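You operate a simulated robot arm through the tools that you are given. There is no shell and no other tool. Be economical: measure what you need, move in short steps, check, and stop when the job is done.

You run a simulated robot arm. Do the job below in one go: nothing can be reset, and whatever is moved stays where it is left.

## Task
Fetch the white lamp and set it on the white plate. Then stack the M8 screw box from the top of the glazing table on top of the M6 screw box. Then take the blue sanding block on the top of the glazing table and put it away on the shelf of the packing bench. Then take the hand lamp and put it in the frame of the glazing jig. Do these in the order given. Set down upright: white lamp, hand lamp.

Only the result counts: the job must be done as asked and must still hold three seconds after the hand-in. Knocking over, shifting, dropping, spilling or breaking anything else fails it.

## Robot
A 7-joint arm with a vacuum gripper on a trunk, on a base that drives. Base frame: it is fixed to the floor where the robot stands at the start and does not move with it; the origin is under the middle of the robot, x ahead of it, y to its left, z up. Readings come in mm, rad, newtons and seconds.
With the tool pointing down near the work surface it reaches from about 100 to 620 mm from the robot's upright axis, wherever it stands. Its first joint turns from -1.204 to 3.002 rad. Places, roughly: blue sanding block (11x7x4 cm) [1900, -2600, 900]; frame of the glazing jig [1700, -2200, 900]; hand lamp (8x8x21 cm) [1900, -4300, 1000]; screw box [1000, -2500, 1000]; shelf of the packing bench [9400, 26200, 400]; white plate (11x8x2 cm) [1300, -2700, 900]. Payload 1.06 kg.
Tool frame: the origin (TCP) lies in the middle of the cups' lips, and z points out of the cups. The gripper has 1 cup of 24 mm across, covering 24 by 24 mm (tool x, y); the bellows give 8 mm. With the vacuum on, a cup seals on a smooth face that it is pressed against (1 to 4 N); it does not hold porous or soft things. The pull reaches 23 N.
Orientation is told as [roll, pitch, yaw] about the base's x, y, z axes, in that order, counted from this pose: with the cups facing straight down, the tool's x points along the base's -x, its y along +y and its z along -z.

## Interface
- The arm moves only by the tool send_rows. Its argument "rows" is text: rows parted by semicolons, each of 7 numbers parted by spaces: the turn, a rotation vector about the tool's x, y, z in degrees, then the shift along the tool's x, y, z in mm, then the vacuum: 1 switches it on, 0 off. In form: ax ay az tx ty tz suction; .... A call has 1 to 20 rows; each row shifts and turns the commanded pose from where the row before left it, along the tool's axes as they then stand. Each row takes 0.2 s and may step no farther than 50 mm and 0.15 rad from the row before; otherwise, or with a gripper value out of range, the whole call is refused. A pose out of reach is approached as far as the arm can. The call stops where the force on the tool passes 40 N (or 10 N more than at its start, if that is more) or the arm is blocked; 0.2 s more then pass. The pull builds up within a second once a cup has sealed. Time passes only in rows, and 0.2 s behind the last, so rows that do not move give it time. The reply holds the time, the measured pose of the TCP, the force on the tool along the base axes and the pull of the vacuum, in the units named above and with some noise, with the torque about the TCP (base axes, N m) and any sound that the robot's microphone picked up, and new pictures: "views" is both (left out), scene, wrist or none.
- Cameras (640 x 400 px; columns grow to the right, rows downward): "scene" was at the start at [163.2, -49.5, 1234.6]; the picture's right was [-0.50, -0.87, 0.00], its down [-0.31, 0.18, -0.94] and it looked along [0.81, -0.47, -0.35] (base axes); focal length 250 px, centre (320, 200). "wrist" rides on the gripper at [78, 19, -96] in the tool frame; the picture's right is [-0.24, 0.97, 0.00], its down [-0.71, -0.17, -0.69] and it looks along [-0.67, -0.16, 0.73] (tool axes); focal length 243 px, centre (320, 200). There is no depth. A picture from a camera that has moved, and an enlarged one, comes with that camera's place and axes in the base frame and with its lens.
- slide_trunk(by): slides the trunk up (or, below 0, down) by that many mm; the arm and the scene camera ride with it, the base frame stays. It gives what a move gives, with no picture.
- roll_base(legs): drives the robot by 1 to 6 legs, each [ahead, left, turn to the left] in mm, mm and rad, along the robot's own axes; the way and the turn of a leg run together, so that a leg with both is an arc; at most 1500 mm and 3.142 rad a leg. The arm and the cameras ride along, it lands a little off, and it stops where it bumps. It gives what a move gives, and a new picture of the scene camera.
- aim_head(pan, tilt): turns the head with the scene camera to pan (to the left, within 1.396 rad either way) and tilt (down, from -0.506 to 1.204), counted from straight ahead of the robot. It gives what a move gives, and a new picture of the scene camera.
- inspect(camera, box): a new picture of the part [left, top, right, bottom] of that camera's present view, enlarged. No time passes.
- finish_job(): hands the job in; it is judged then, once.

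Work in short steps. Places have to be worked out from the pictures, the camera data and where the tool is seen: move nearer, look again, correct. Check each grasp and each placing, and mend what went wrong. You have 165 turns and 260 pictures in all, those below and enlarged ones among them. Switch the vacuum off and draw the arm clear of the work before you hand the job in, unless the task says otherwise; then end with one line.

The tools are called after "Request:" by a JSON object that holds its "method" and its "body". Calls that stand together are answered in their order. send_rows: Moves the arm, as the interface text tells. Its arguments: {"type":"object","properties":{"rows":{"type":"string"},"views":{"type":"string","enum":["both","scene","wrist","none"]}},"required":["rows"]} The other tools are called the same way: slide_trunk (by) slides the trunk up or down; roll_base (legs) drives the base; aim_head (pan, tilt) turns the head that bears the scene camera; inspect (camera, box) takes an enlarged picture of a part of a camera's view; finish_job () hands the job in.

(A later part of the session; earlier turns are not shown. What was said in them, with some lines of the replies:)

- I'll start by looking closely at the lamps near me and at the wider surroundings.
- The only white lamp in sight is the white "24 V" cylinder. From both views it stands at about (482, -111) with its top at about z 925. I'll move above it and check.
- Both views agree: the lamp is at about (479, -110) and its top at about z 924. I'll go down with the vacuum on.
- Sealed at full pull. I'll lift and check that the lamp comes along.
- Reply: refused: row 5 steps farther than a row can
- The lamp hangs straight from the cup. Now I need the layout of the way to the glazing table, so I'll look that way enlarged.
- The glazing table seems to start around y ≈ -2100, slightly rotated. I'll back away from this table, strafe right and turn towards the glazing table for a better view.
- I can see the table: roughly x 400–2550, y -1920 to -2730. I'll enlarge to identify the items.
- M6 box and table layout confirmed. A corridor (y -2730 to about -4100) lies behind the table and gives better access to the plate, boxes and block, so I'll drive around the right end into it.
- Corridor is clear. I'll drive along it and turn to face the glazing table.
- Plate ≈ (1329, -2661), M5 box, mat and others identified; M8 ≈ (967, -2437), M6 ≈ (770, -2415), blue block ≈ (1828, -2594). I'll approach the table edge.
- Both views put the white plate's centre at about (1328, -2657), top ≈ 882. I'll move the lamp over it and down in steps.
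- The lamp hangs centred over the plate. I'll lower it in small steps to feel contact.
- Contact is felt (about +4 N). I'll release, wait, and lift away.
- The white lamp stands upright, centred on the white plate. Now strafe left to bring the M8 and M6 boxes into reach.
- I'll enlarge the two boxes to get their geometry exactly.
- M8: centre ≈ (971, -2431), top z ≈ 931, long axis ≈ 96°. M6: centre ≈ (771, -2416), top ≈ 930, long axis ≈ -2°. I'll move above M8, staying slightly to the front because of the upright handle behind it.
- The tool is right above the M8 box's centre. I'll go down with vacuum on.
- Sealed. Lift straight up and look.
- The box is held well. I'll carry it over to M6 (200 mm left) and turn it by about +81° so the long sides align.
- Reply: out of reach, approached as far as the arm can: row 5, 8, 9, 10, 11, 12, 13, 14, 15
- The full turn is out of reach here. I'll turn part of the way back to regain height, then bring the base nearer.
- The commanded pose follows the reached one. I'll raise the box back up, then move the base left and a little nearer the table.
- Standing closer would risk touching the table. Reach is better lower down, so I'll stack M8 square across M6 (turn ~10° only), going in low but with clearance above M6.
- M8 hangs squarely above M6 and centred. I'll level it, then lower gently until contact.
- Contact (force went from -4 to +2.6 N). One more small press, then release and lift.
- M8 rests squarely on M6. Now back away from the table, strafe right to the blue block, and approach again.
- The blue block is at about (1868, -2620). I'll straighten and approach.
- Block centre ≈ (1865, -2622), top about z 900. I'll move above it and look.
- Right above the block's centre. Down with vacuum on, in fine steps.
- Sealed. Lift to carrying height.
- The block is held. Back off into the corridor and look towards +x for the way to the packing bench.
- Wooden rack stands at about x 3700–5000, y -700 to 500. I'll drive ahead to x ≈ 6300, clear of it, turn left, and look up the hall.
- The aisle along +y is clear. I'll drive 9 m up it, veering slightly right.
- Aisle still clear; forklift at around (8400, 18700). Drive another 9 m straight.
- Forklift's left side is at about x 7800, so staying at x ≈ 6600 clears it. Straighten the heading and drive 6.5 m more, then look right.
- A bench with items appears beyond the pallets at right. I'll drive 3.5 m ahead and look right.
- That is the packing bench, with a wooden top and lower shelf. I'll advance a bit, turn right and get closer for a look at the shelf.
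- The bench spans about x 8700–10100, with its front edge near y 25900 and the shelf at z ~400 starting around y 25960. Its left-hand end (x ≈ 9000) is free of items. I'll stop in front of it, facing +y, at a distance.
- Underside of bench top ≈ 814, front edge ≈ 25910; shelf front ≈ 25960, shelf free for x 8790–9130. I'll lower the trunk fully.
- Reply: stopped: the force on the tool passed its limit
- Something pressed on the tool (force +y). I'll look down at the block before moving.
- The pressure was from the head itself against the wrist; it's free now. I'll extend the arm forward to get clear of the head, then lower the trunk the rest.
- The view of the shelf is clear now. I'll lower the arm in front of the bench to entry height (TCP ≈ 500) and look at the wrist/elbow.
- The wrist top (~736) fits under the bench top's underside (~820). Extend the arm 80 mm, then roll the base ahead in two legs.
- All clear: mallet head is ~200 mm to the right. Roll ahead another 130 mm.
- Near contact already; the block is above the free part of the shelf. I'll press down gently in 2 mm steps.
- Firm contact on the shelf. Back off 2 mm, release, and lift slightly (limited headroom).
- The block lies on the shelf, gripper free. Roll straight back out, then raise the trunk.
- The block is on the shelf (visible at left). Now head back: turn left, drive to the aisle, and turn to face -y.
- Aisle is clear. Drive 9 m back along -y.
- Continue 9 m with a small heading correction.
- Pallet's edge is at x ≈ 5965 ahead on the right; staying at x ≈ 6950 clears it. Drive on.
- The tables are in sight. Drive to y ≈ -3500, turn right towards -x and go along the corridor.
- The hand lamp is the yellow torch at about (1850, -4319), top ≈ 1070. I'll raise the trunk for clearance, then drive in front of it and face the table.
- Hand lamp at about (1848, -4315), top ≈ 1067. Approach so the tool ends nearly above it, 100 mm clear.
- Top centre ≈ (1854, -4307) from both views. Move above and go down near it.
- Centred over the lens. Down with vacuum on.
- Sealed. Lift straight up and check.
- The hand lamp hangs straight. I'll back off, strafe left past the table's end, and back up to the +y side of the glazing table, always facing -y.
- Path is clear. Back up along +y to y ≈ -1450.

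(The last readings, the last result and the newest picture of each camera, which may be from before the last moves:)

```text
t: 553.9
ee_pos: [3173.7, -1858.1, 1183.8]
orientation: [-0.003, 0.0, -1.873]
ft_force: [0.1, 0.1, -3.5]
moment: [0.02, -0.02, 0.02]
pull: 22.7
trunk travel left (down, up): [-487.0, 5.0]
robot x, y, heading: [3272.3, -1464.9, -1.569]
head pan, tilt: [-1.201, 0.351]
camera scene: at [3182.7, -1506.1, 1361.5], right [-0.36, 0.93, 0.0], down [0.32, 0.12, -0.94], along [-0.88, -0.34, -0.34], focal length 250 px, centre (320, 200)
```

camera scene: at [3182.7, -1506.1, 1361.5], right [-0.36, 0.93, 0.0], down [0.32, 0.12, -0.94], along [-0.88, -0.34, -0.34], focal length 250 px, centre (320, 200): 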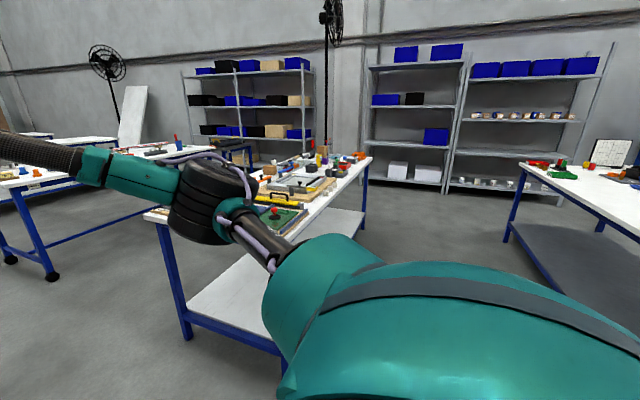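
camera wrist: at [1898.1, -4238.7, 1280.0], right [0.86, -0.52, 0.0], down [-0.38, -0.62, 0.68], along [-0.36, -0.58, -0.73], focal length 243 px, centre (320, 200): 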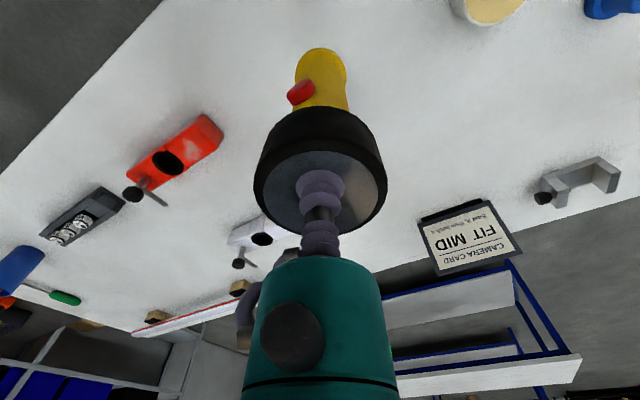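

Clear to strafe. Strafe right in front of the jig (tool stays outside the table edge).

Request:
{"method": "roll_base", "body": {"legs": [[0, -1460, 0]]}}

Request:
{"method": "aim_head", "body": {"pan": -0.05, "tilt": 0.55}}

Request:
{"method": "inspect", "body": {"camera": "scene", "box": [180, 150, 500, 350]}}

```text
t: 561.2
ee_pos: [1712.9, -1874.1, 1183.7]
orientation: [-0.002, -0.002, -1.857]
ft_force: [-0.1, 0.3, -4.0]
moment: [-0.02, 0.02, -0.01]
pull: 22.8
trunk travel left (down, up): [-487.0, 5.0]
robot x, y, heading: [1804.0, -1477.2, -1.553]
head pan, tilt: [-1.201, 0.351]
camera scene: at [1716.3, -1520.9, 1361.5], right [-0.38, 0.93, 0.0], down [0.32, 0.13, -0.94], along [-0.87, -0.35, -0.34], focal length 250 px, centre (320, 200)
```

scene: 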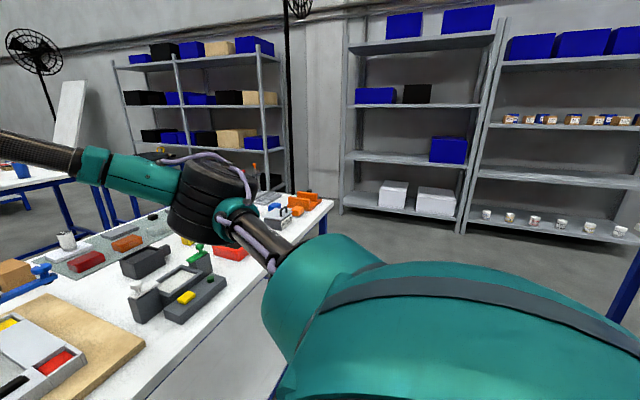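

```text
t: 562.6
ee_pos: [1713.4, -1872.8, 1183.8]
orientation: [-0.001, -0.002, -1.855]
ft_force: [-0.4, -0.4, -3.1]
moment: [0.01, -0.04, -0.01]
pull: 22.3
trunk travel left (down, up): [-487.0, 5.0]
robot x, y, heading: [1806.0, -1475.0, -1.553]
head pan, tilt: [-0.051, 0.55]
camera scene: at [1799.7, -1575.4, 1343.2], right [-1.0, 0.03, 0.0], down [0.02, 0.52, -0.85], along [-0.03, -0.85, -0.52], focal length 250 px, centre (320, 200)
```

scene: 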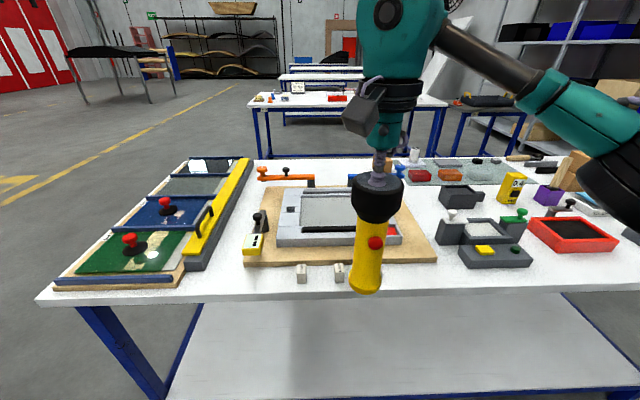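

```text
2.00 times, centred on (340, 250) of scene
camera zoom: at [1799.7, -1575.4, 1343.2], right [-1.0, 0.03, 0.0], down [0.02, 0.52, -0.85], along [-0.03, -0.85, -0.52], focal length 500 px, centre (280, 100)
```

zoom: 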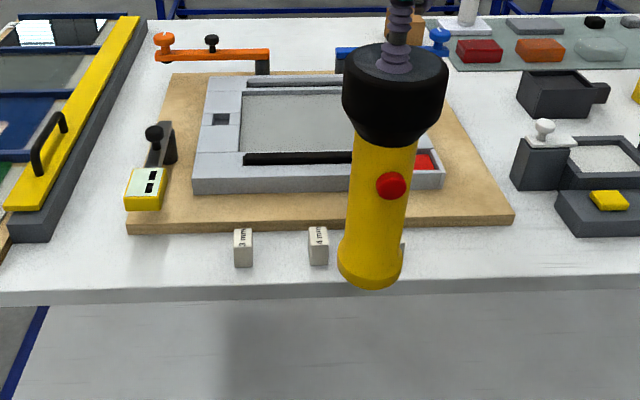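

The jig's frame interior (grey pane area) is roughly x 1620–1840, y -2327 to -2163. I'll drive forward 235 mm and look again.

Request:
{"method": "roll_base", "body": {"legs": [[232, 0, -0.018]]}}

Request:
{"method": "aim_head", "body": {"pan": 0.05, "tilt": 0.75}}

Request:
{"method": "send_rows", "body": {"rows": "0 0 0 0 0 0 1", "views": "wrist"}}

```text
t: 564.3
ee_pos: [1706.4, -2102.7, 1184.0]
orientation: [-0.002, 0.002, -1.876]
ft_force: [-0.9, 0.0, -3.6]
moment: [0.05, 0.01, -0.05]
pull: 22.7
trunk travel left (down, up): [-487.0, 5.0]
robot x, y, heading: [1805.4, -1711.5, -1.571]
head pan, tilt: [-0.051, 0.55]
camera scene: at [1800.2, -1808.3, 1343.1], right [-1.0, 0.05, 0.0], down [0.03, 0.52, -0.85], along [-0.04, -0.85, -0.52], focal length 250 px, centre (320, 200)
```

scene: 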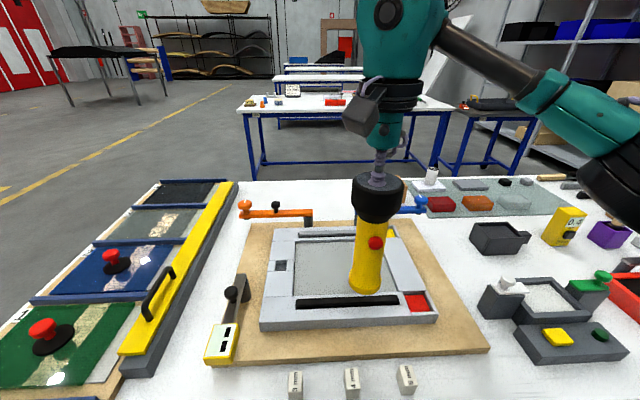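

```text
t: 565.1
ee_pos: [1707.7, -2104.0, 1184.8]
orientation: [-0.002, 0.0, -1.874]
ft_force: [0.3, -0.3, -2.5]
moment: [0.02, -0.02, -0.04]
pull: 23.7
trunk travel left (down, up): [-487.0, 5.0]
robot x, y, heading: [1802.1, -1706.9, -1.57]
head pan, tilt: [0.051, 0.75]
camera scene: at [1808.9, -1800.5, 1325.9], right [-1.0, -0.05, 0.0], down [-0.03, 0.68, -0.73], along [0.04, -0.73, -0.68], focal length 250 px, centre (320, 200)
```

scene: 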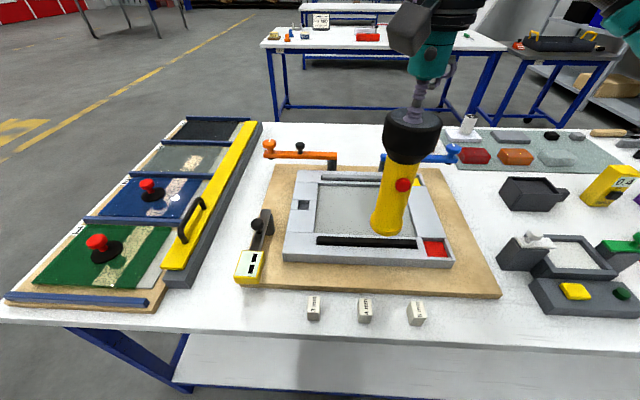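

```text
t: 565.5
ee_pos: [1708.2, -2104.3, 1185.0]
orientation: [-0.003, 0.002, -1.875]
ft_force: [-0.2, 0.3, -3.1]
moment: [0.02, -0.02, -0.02]
pull: 22.9
trunk travel left (down, up): [-487.0, 5.0]
robot x, y, heading: [1804.1, -1705.8, -1.573]
head pan, tilt: [0.051, 0.75]
camera wrist: at [1748.9, -2033.1, 1279.9], right [0.86, -0.51, 0.0], down [-0.37, -0.63, 0.68], along [-0.35, -0.59, -0.73], focal length 243 px, centre (320, 200)
```

wrist: 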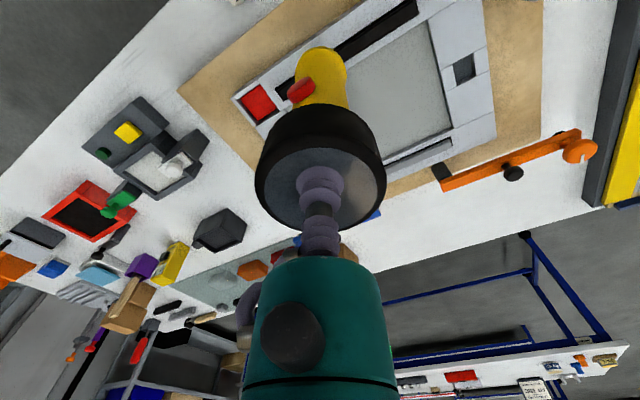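

Interior centre ≈ (1715, -2245). I'll carry the lamp there with the bottom about 950, above everything in between.

Request:
{"method": "send_rows", "body": {"rows": "0 0 0 -44 16.3 10 1;0 0 0 -44 16.3 10 1;0 0 0 -44 16.3 5 1;0 0 0 0 0 0 1;0 0 0 0 0 0 1", "views": "both"}}

Request:
{"method": "inspect", "body": {"camera": "scene", "box": [240, 90, 520, 265]}}

```text
t: 566.7
ee_pos: [1714.7, -2245.4, 1158.9]
orientation: [-0.003, 0.0, -1.873]
ft_force: [0.2, -0.1, -3.1]
moment: [0.03, -0.01, 0.01]
pull: 22.7
trunk travel left (down, up): [-487.0, 5.0]
robot x, y, heading: [1803.6, -1707.9, -1.57]
head pan, tilt: [0.051, 0.75]
camera scene: at [1809.2, -1800.8, 1325.8], right [-1.0, -0.05, 0.0], down [-0.03, 0.68, -0.73], along [0.04, -0.73, -0.68], focal length 250 px, centre (320, 200)
camera wrist: at [1756.0, -2174.3, 1254.1], right [0.86, -0.51, 0.0], down [-0.37, -0.63, 0.69], along [-0.35, -0.59, -0.73], focal length 243 px, centre (320, 200)
```

scene: 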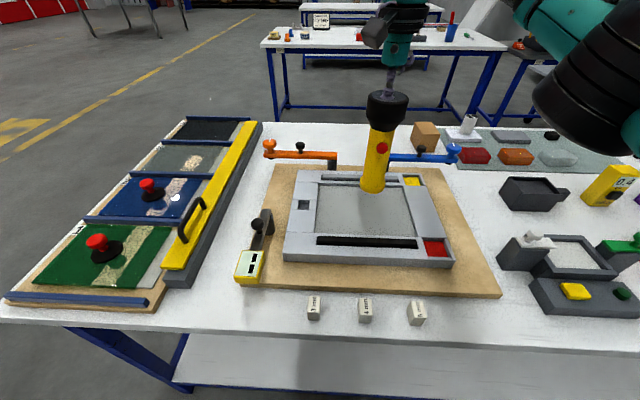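
wrist: 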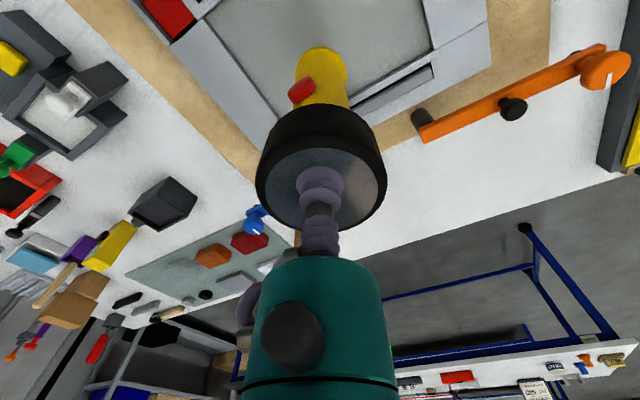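

```text
2.29 times, centred on (380, 178) of scene
camera zoom: at [1809.2, -1800.8, 1325.8], right [-1.0, -0.05, 0.0], down [-0.03, 0.68, -0.73], along [0.04, -0.73, -0.68], focal length 572 px, centre (183, 251)
```

zoom: 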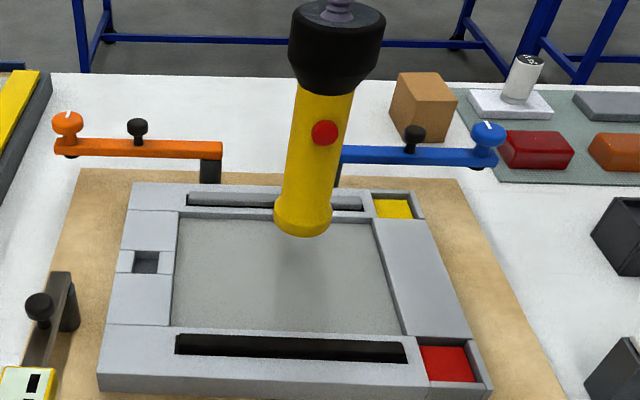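

The lamp hangs over the pane area's centre (≈1725, -2250). I'll lower it, then feel for contact.

Request:
{"method": "send_rows", "body": {"rows": "0 0 0 -4 8 20 1;0 0 0 0 0 20 1;0 0 0 0 0 12 1;0 0 0 0 0 0 1", "views": "scene"}}

```text
t: 567.7
ee_pos: [1721.7, -2249.1, 1107.4]
orientation: [0.0, -0.002, -1.873]
ft_force: [0.5, 0.1, 6.6]
moment: [-0.03, -0.02, 0.0]
pull: 22.7
trunk travel left (down, up): [-487.0, 5.0]
robot x, y, heading: [1807.8, -1708.9, -1.569]
head pan, tilt: [0.051, 0.75]
camera scene: at [1809.1, -1799.5, 1326.1], right [-1.0, -0.05, 0.0], down [-0.03, 0.68, -0.73], along [0.04, -0.73, -0.68], focal length 250 px, centre (320, 200)
```

scene: 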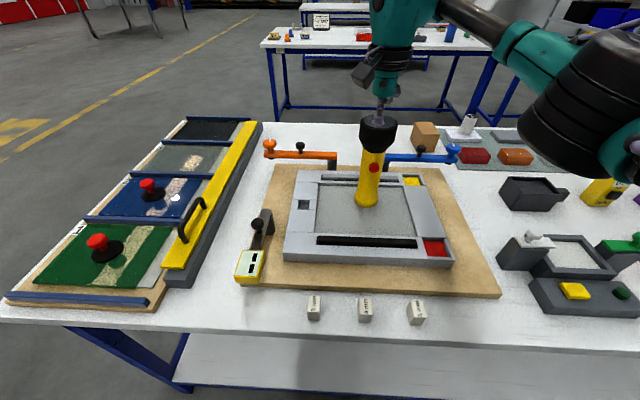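

Contact at about 9 N relative change. I'll check where the base rests before releasing.

Request:
{"method": "inspect", "body": {"camera": "scene", "box": [290, 110, 450, 210]}}

```text
4.00 times, centred on (370, 160) of scene
camera zoom: at [1809.1, -1799.5, 1326.1], right [-1.0, -0.05, 0.0], down [-0.03, 0.68, -0.73], along [0.04, -0.73, -0.68], focal length 1001 px, centre (120, 360)
```

zoom: 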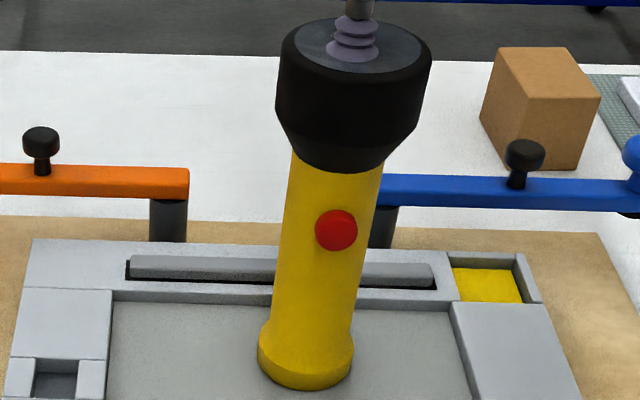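

The base sits on the pane inside the frame, clear of the rails. Release, wait, then lift straight up.

Request:
{"method": "send_rows", "body": {"rows": "0 0 0 0 0 0 1;0 0 0 0 0 0 0;0 0 0 0 0 0 0;0 0 0 0 0 0 0;0 0 0 0 0 0 0;0 0 0 0 0 0 0;0 0 0 0 0 -4 0;0 0 0 0 0 -8 0;0 0 0 0 0 -20 0;0 0 0 0 0 -20 0;0 0 0 0 0 0 0", "views": "both"}}

```text
t: 570.1
ee_pos: [1721.3, -2250.5, 1160.3]
orientation: [-0.003, 0.001, -1.876]
ft_force: [0.8, -0.3, -0.5]
moment: [-0.01, 0.02, -0.02]
pull: 0.1
trunk travel left (down, up): [-487.0, 5.0]
robot x, y, heading: [1807.9, -1703.4, -1.571]
head pan, tilt: [0.051, 0.75]
camera scene: at [1808.9, -1800.5, 1325.8], right [-1.0, -0.05, 0.0], down [-0.03, 0.68, -0.73], along [0.04, -0.73, -0.68], focal length 250 px, centre (320, 200)
camera wrist: at [1762.0, -2179.7, 1255.0], right [0.86, -0.51, 0.0], down [-0.37, -0.63, 0.68], along [-0.35, -0.59, -0.73], focal length 243 px, centre (320, 200)
```

scene: 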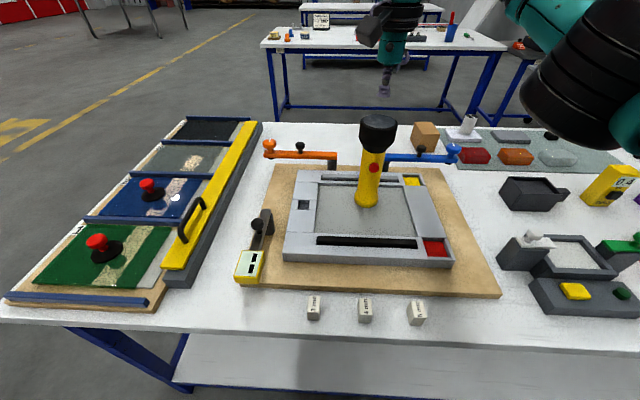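
wrist: 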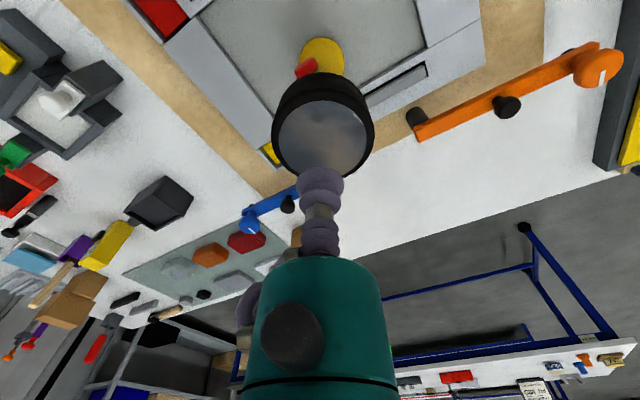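

The hand lamp stands upright in the frame. I'll draw the arm up and back, back the base off, and check the whole table.

Request:
{"method": "send_rows", "body": {"rows": "0 0 0 0 0 -12 0;0 0 0 40 -12 0 0;0 0 0 40 -12 0 0;0 0 0 40 -12 0 0;0 0 0 40 -12 0 0;0 0 0 0 0 0 0", "views": "none"}}

Request:
{"method": "roll_base", "body": {"legs": [[-230, 0, 0]]}}

Request:
{"method": "aim_head", "body": {"pan": -0.5, "tilt": 0.45}}

Request:
{"method": "inspect", "body": {"camera": "scene", "box": [0, 130, 320, 330]}}

```text
t: 571.5
ee_pos: [1725.0, -2083.1, 1170.4]
orientation: [-0.002, 0.001, -1.875]
ft_force: [0.9, 0.0, -0.5]
moment: [-0.01, -0.02, 0.02]
pull: 0.0
trunk travel left (down, up): [-487.0, 5.0]
robot x, y, heading: [1803.9, -1707.1, -1.569]
head pan, tilt: [0.051, 0.75]
```

```text
t: 573.2
ee_pos: [1725.5, -1853.1, 1170.9]
orientation: [-0.003, -0.001, -1.87]
ft_force: [0.6, 0.6, 0.4]
moment: [-0.04, -0.01, 0.0]
pull: 0.1
trunk travel left (down, up): [-487.0, 5.0]
robot x, y, heading: [1805.2, -1480.1, -1.565]
head pan, tilt: [0.051, 0.75]
camera scene: at [1808.8, -1570.5, 1325.9], right [-1.0, -0.06, 0.0], down [-0.04, 0.68, -0.73], along [0.04, -0.73, -0.68], focal length 250 px, centre (320, 200)
```

scene: 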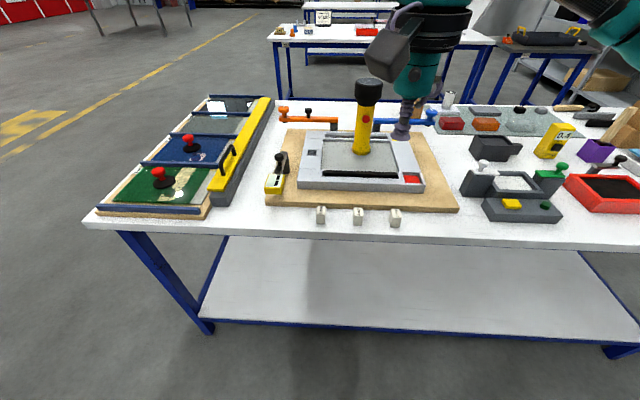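

```text
t: 574.2
ee_pos: [1725.2, -1853.7, 1170.6]
orientation: [-0.002, 0.0, -1.871]
ft_force: [-0.7, -0.1, 0.0]
moment: [0.0, -0.02, 0.01]
pull: 0.2
trunk travel left (down, up): [-487.0, 5.0]
robot x, y, heading: [1803.5, -1478.1, -1.569]
head pan, tilt: [-0.499, 0.45]
camera scene: at [1760.6, -1569.5, 1352.2], right [-0.88, 0.47, 0.0], down [0.21, 0.38, -0.9], along [-0.43, -0.79, -0.44], focal length 250 px, centre (320, 200)
```

scene: 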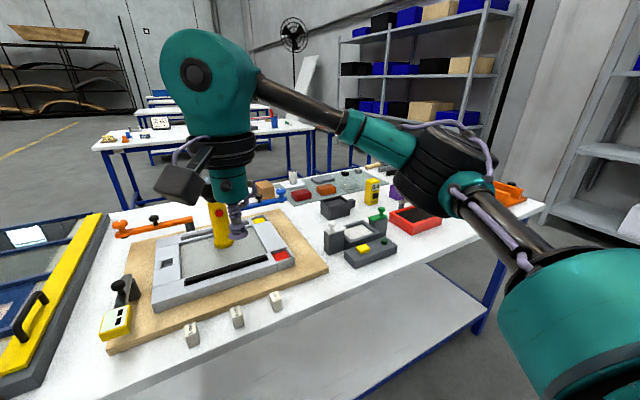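

```text
2.00 times, centred on (160, 230) of scene
camera zoom: at [1760.6, -1569.5, 1352.2], right [-0.88, 0.47, 0.0], down [0.21, 0.38, -0.9], along [-0.43, -0.79, -0.44], focal length 500 px, centre (640, 140)
```

zoom: 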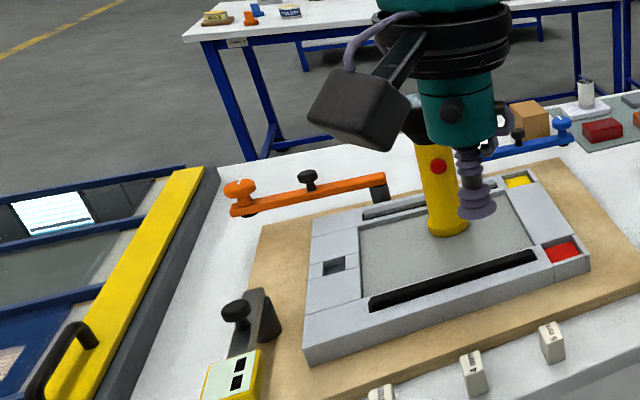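

All good here; the stack is hidden by the elbow. I'll turn the robot left a bit and look right to verify the boxes and white lamp.

Request:
{"method": "roll_base", "body": {"legs": [[-150, 0, 0], [0, 0, 0.9]]}}

Request:
{"method": "aim_head", "body": {"pan": -1.39, "tilt": 0.3}}

```text
t: 577.9
ee_pos: [2049.5, -1619.9, 1170.5]
orientation: [-0.001, 0.001, -0.97]
ft_force: [0.6, 0.5, 0.0]
moment: [0.02, 0.0, 0.02]
pull: 0.0
trunk travel left (down, up): [-487.0, 5.0]
robot x, y, heading: [1805.5, -1328.1, -0.666]
head pan, tilt: [-0.499, 0.45]
camera scene: at [1845.3, -1417.6, 1352.3], right [-0.92, -0.4, 0.0], down [-0.17, 0.4, -0.9], along [0.36, -0.83, -0.44], focal length 250 px, centre (320, 200)
```

scene: 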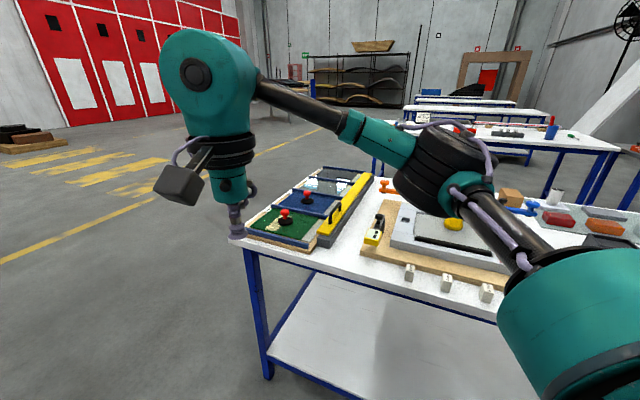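

```text
t: 579.1
ee_pos: [2049.8, -1621.2, 1170.4]
orientation: [-0.002, 0.001, -0.969]
ft_force: [1.5, 0.1, -0.2]
moment: [-0.03, 0.03, -0.01]
pull: 0.1
trunk travel left (down, up): [-487.0, 5.0]
robot x, y, heading: [1804.7, -1322.8, -0.665]
head pan, tilt: [-1.389, 0.3]
camera scene: at [1765.5, -1415.9, 1366.2], right [-0.89, 0.46, 0.0], down [0.14, 0.26, -0.96], along [-0.44, -0.85, -0.3], focal length 250 px, centre (320, 200)
```

scene: 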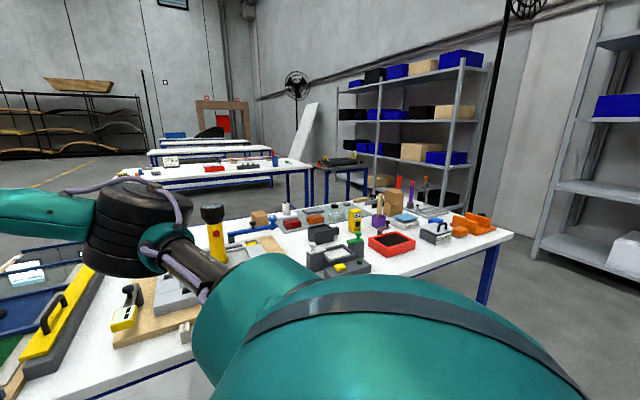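

Request:
{"method": "inspect", "body": {"camera": "scene", "box": [190, 160, 510, 300]}}

```text
2.00 times, centred on (350, 230) of scene
camera zoom: at [1765.5, -1415.9, 1366.2], right [-0.89, 0.46, 0.0], down [0.14, 0.26, -0.96], along [-0.44, -0.85, -0.3], focal length 500 px, centre (260, 140)
```

zoom: 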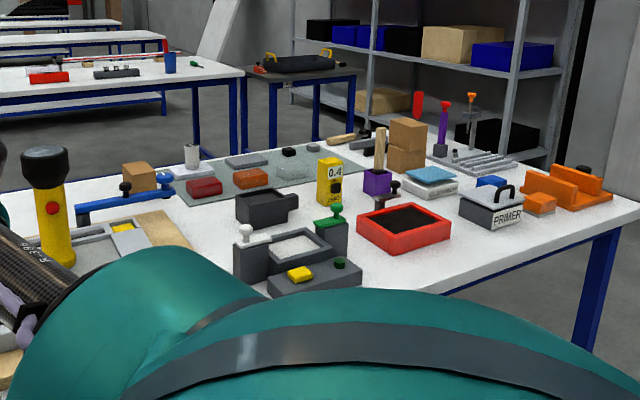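

The boxes are stacked, the white lamp stands on its plate and the hand lamp stands in the jig frame. The vacuum is off and the arm is clear, so I'm handing in.

Request:
{"method": "finish_job", "body": {}}

```text
The job is handed in.
```

The job is handed in, with all four steps done in order: the white lamp stands upright on the white plate, M8 is stacked on M6, the blue sanding block is on the packing bench shelf, and the hand lamp stands upright in the jig frame.
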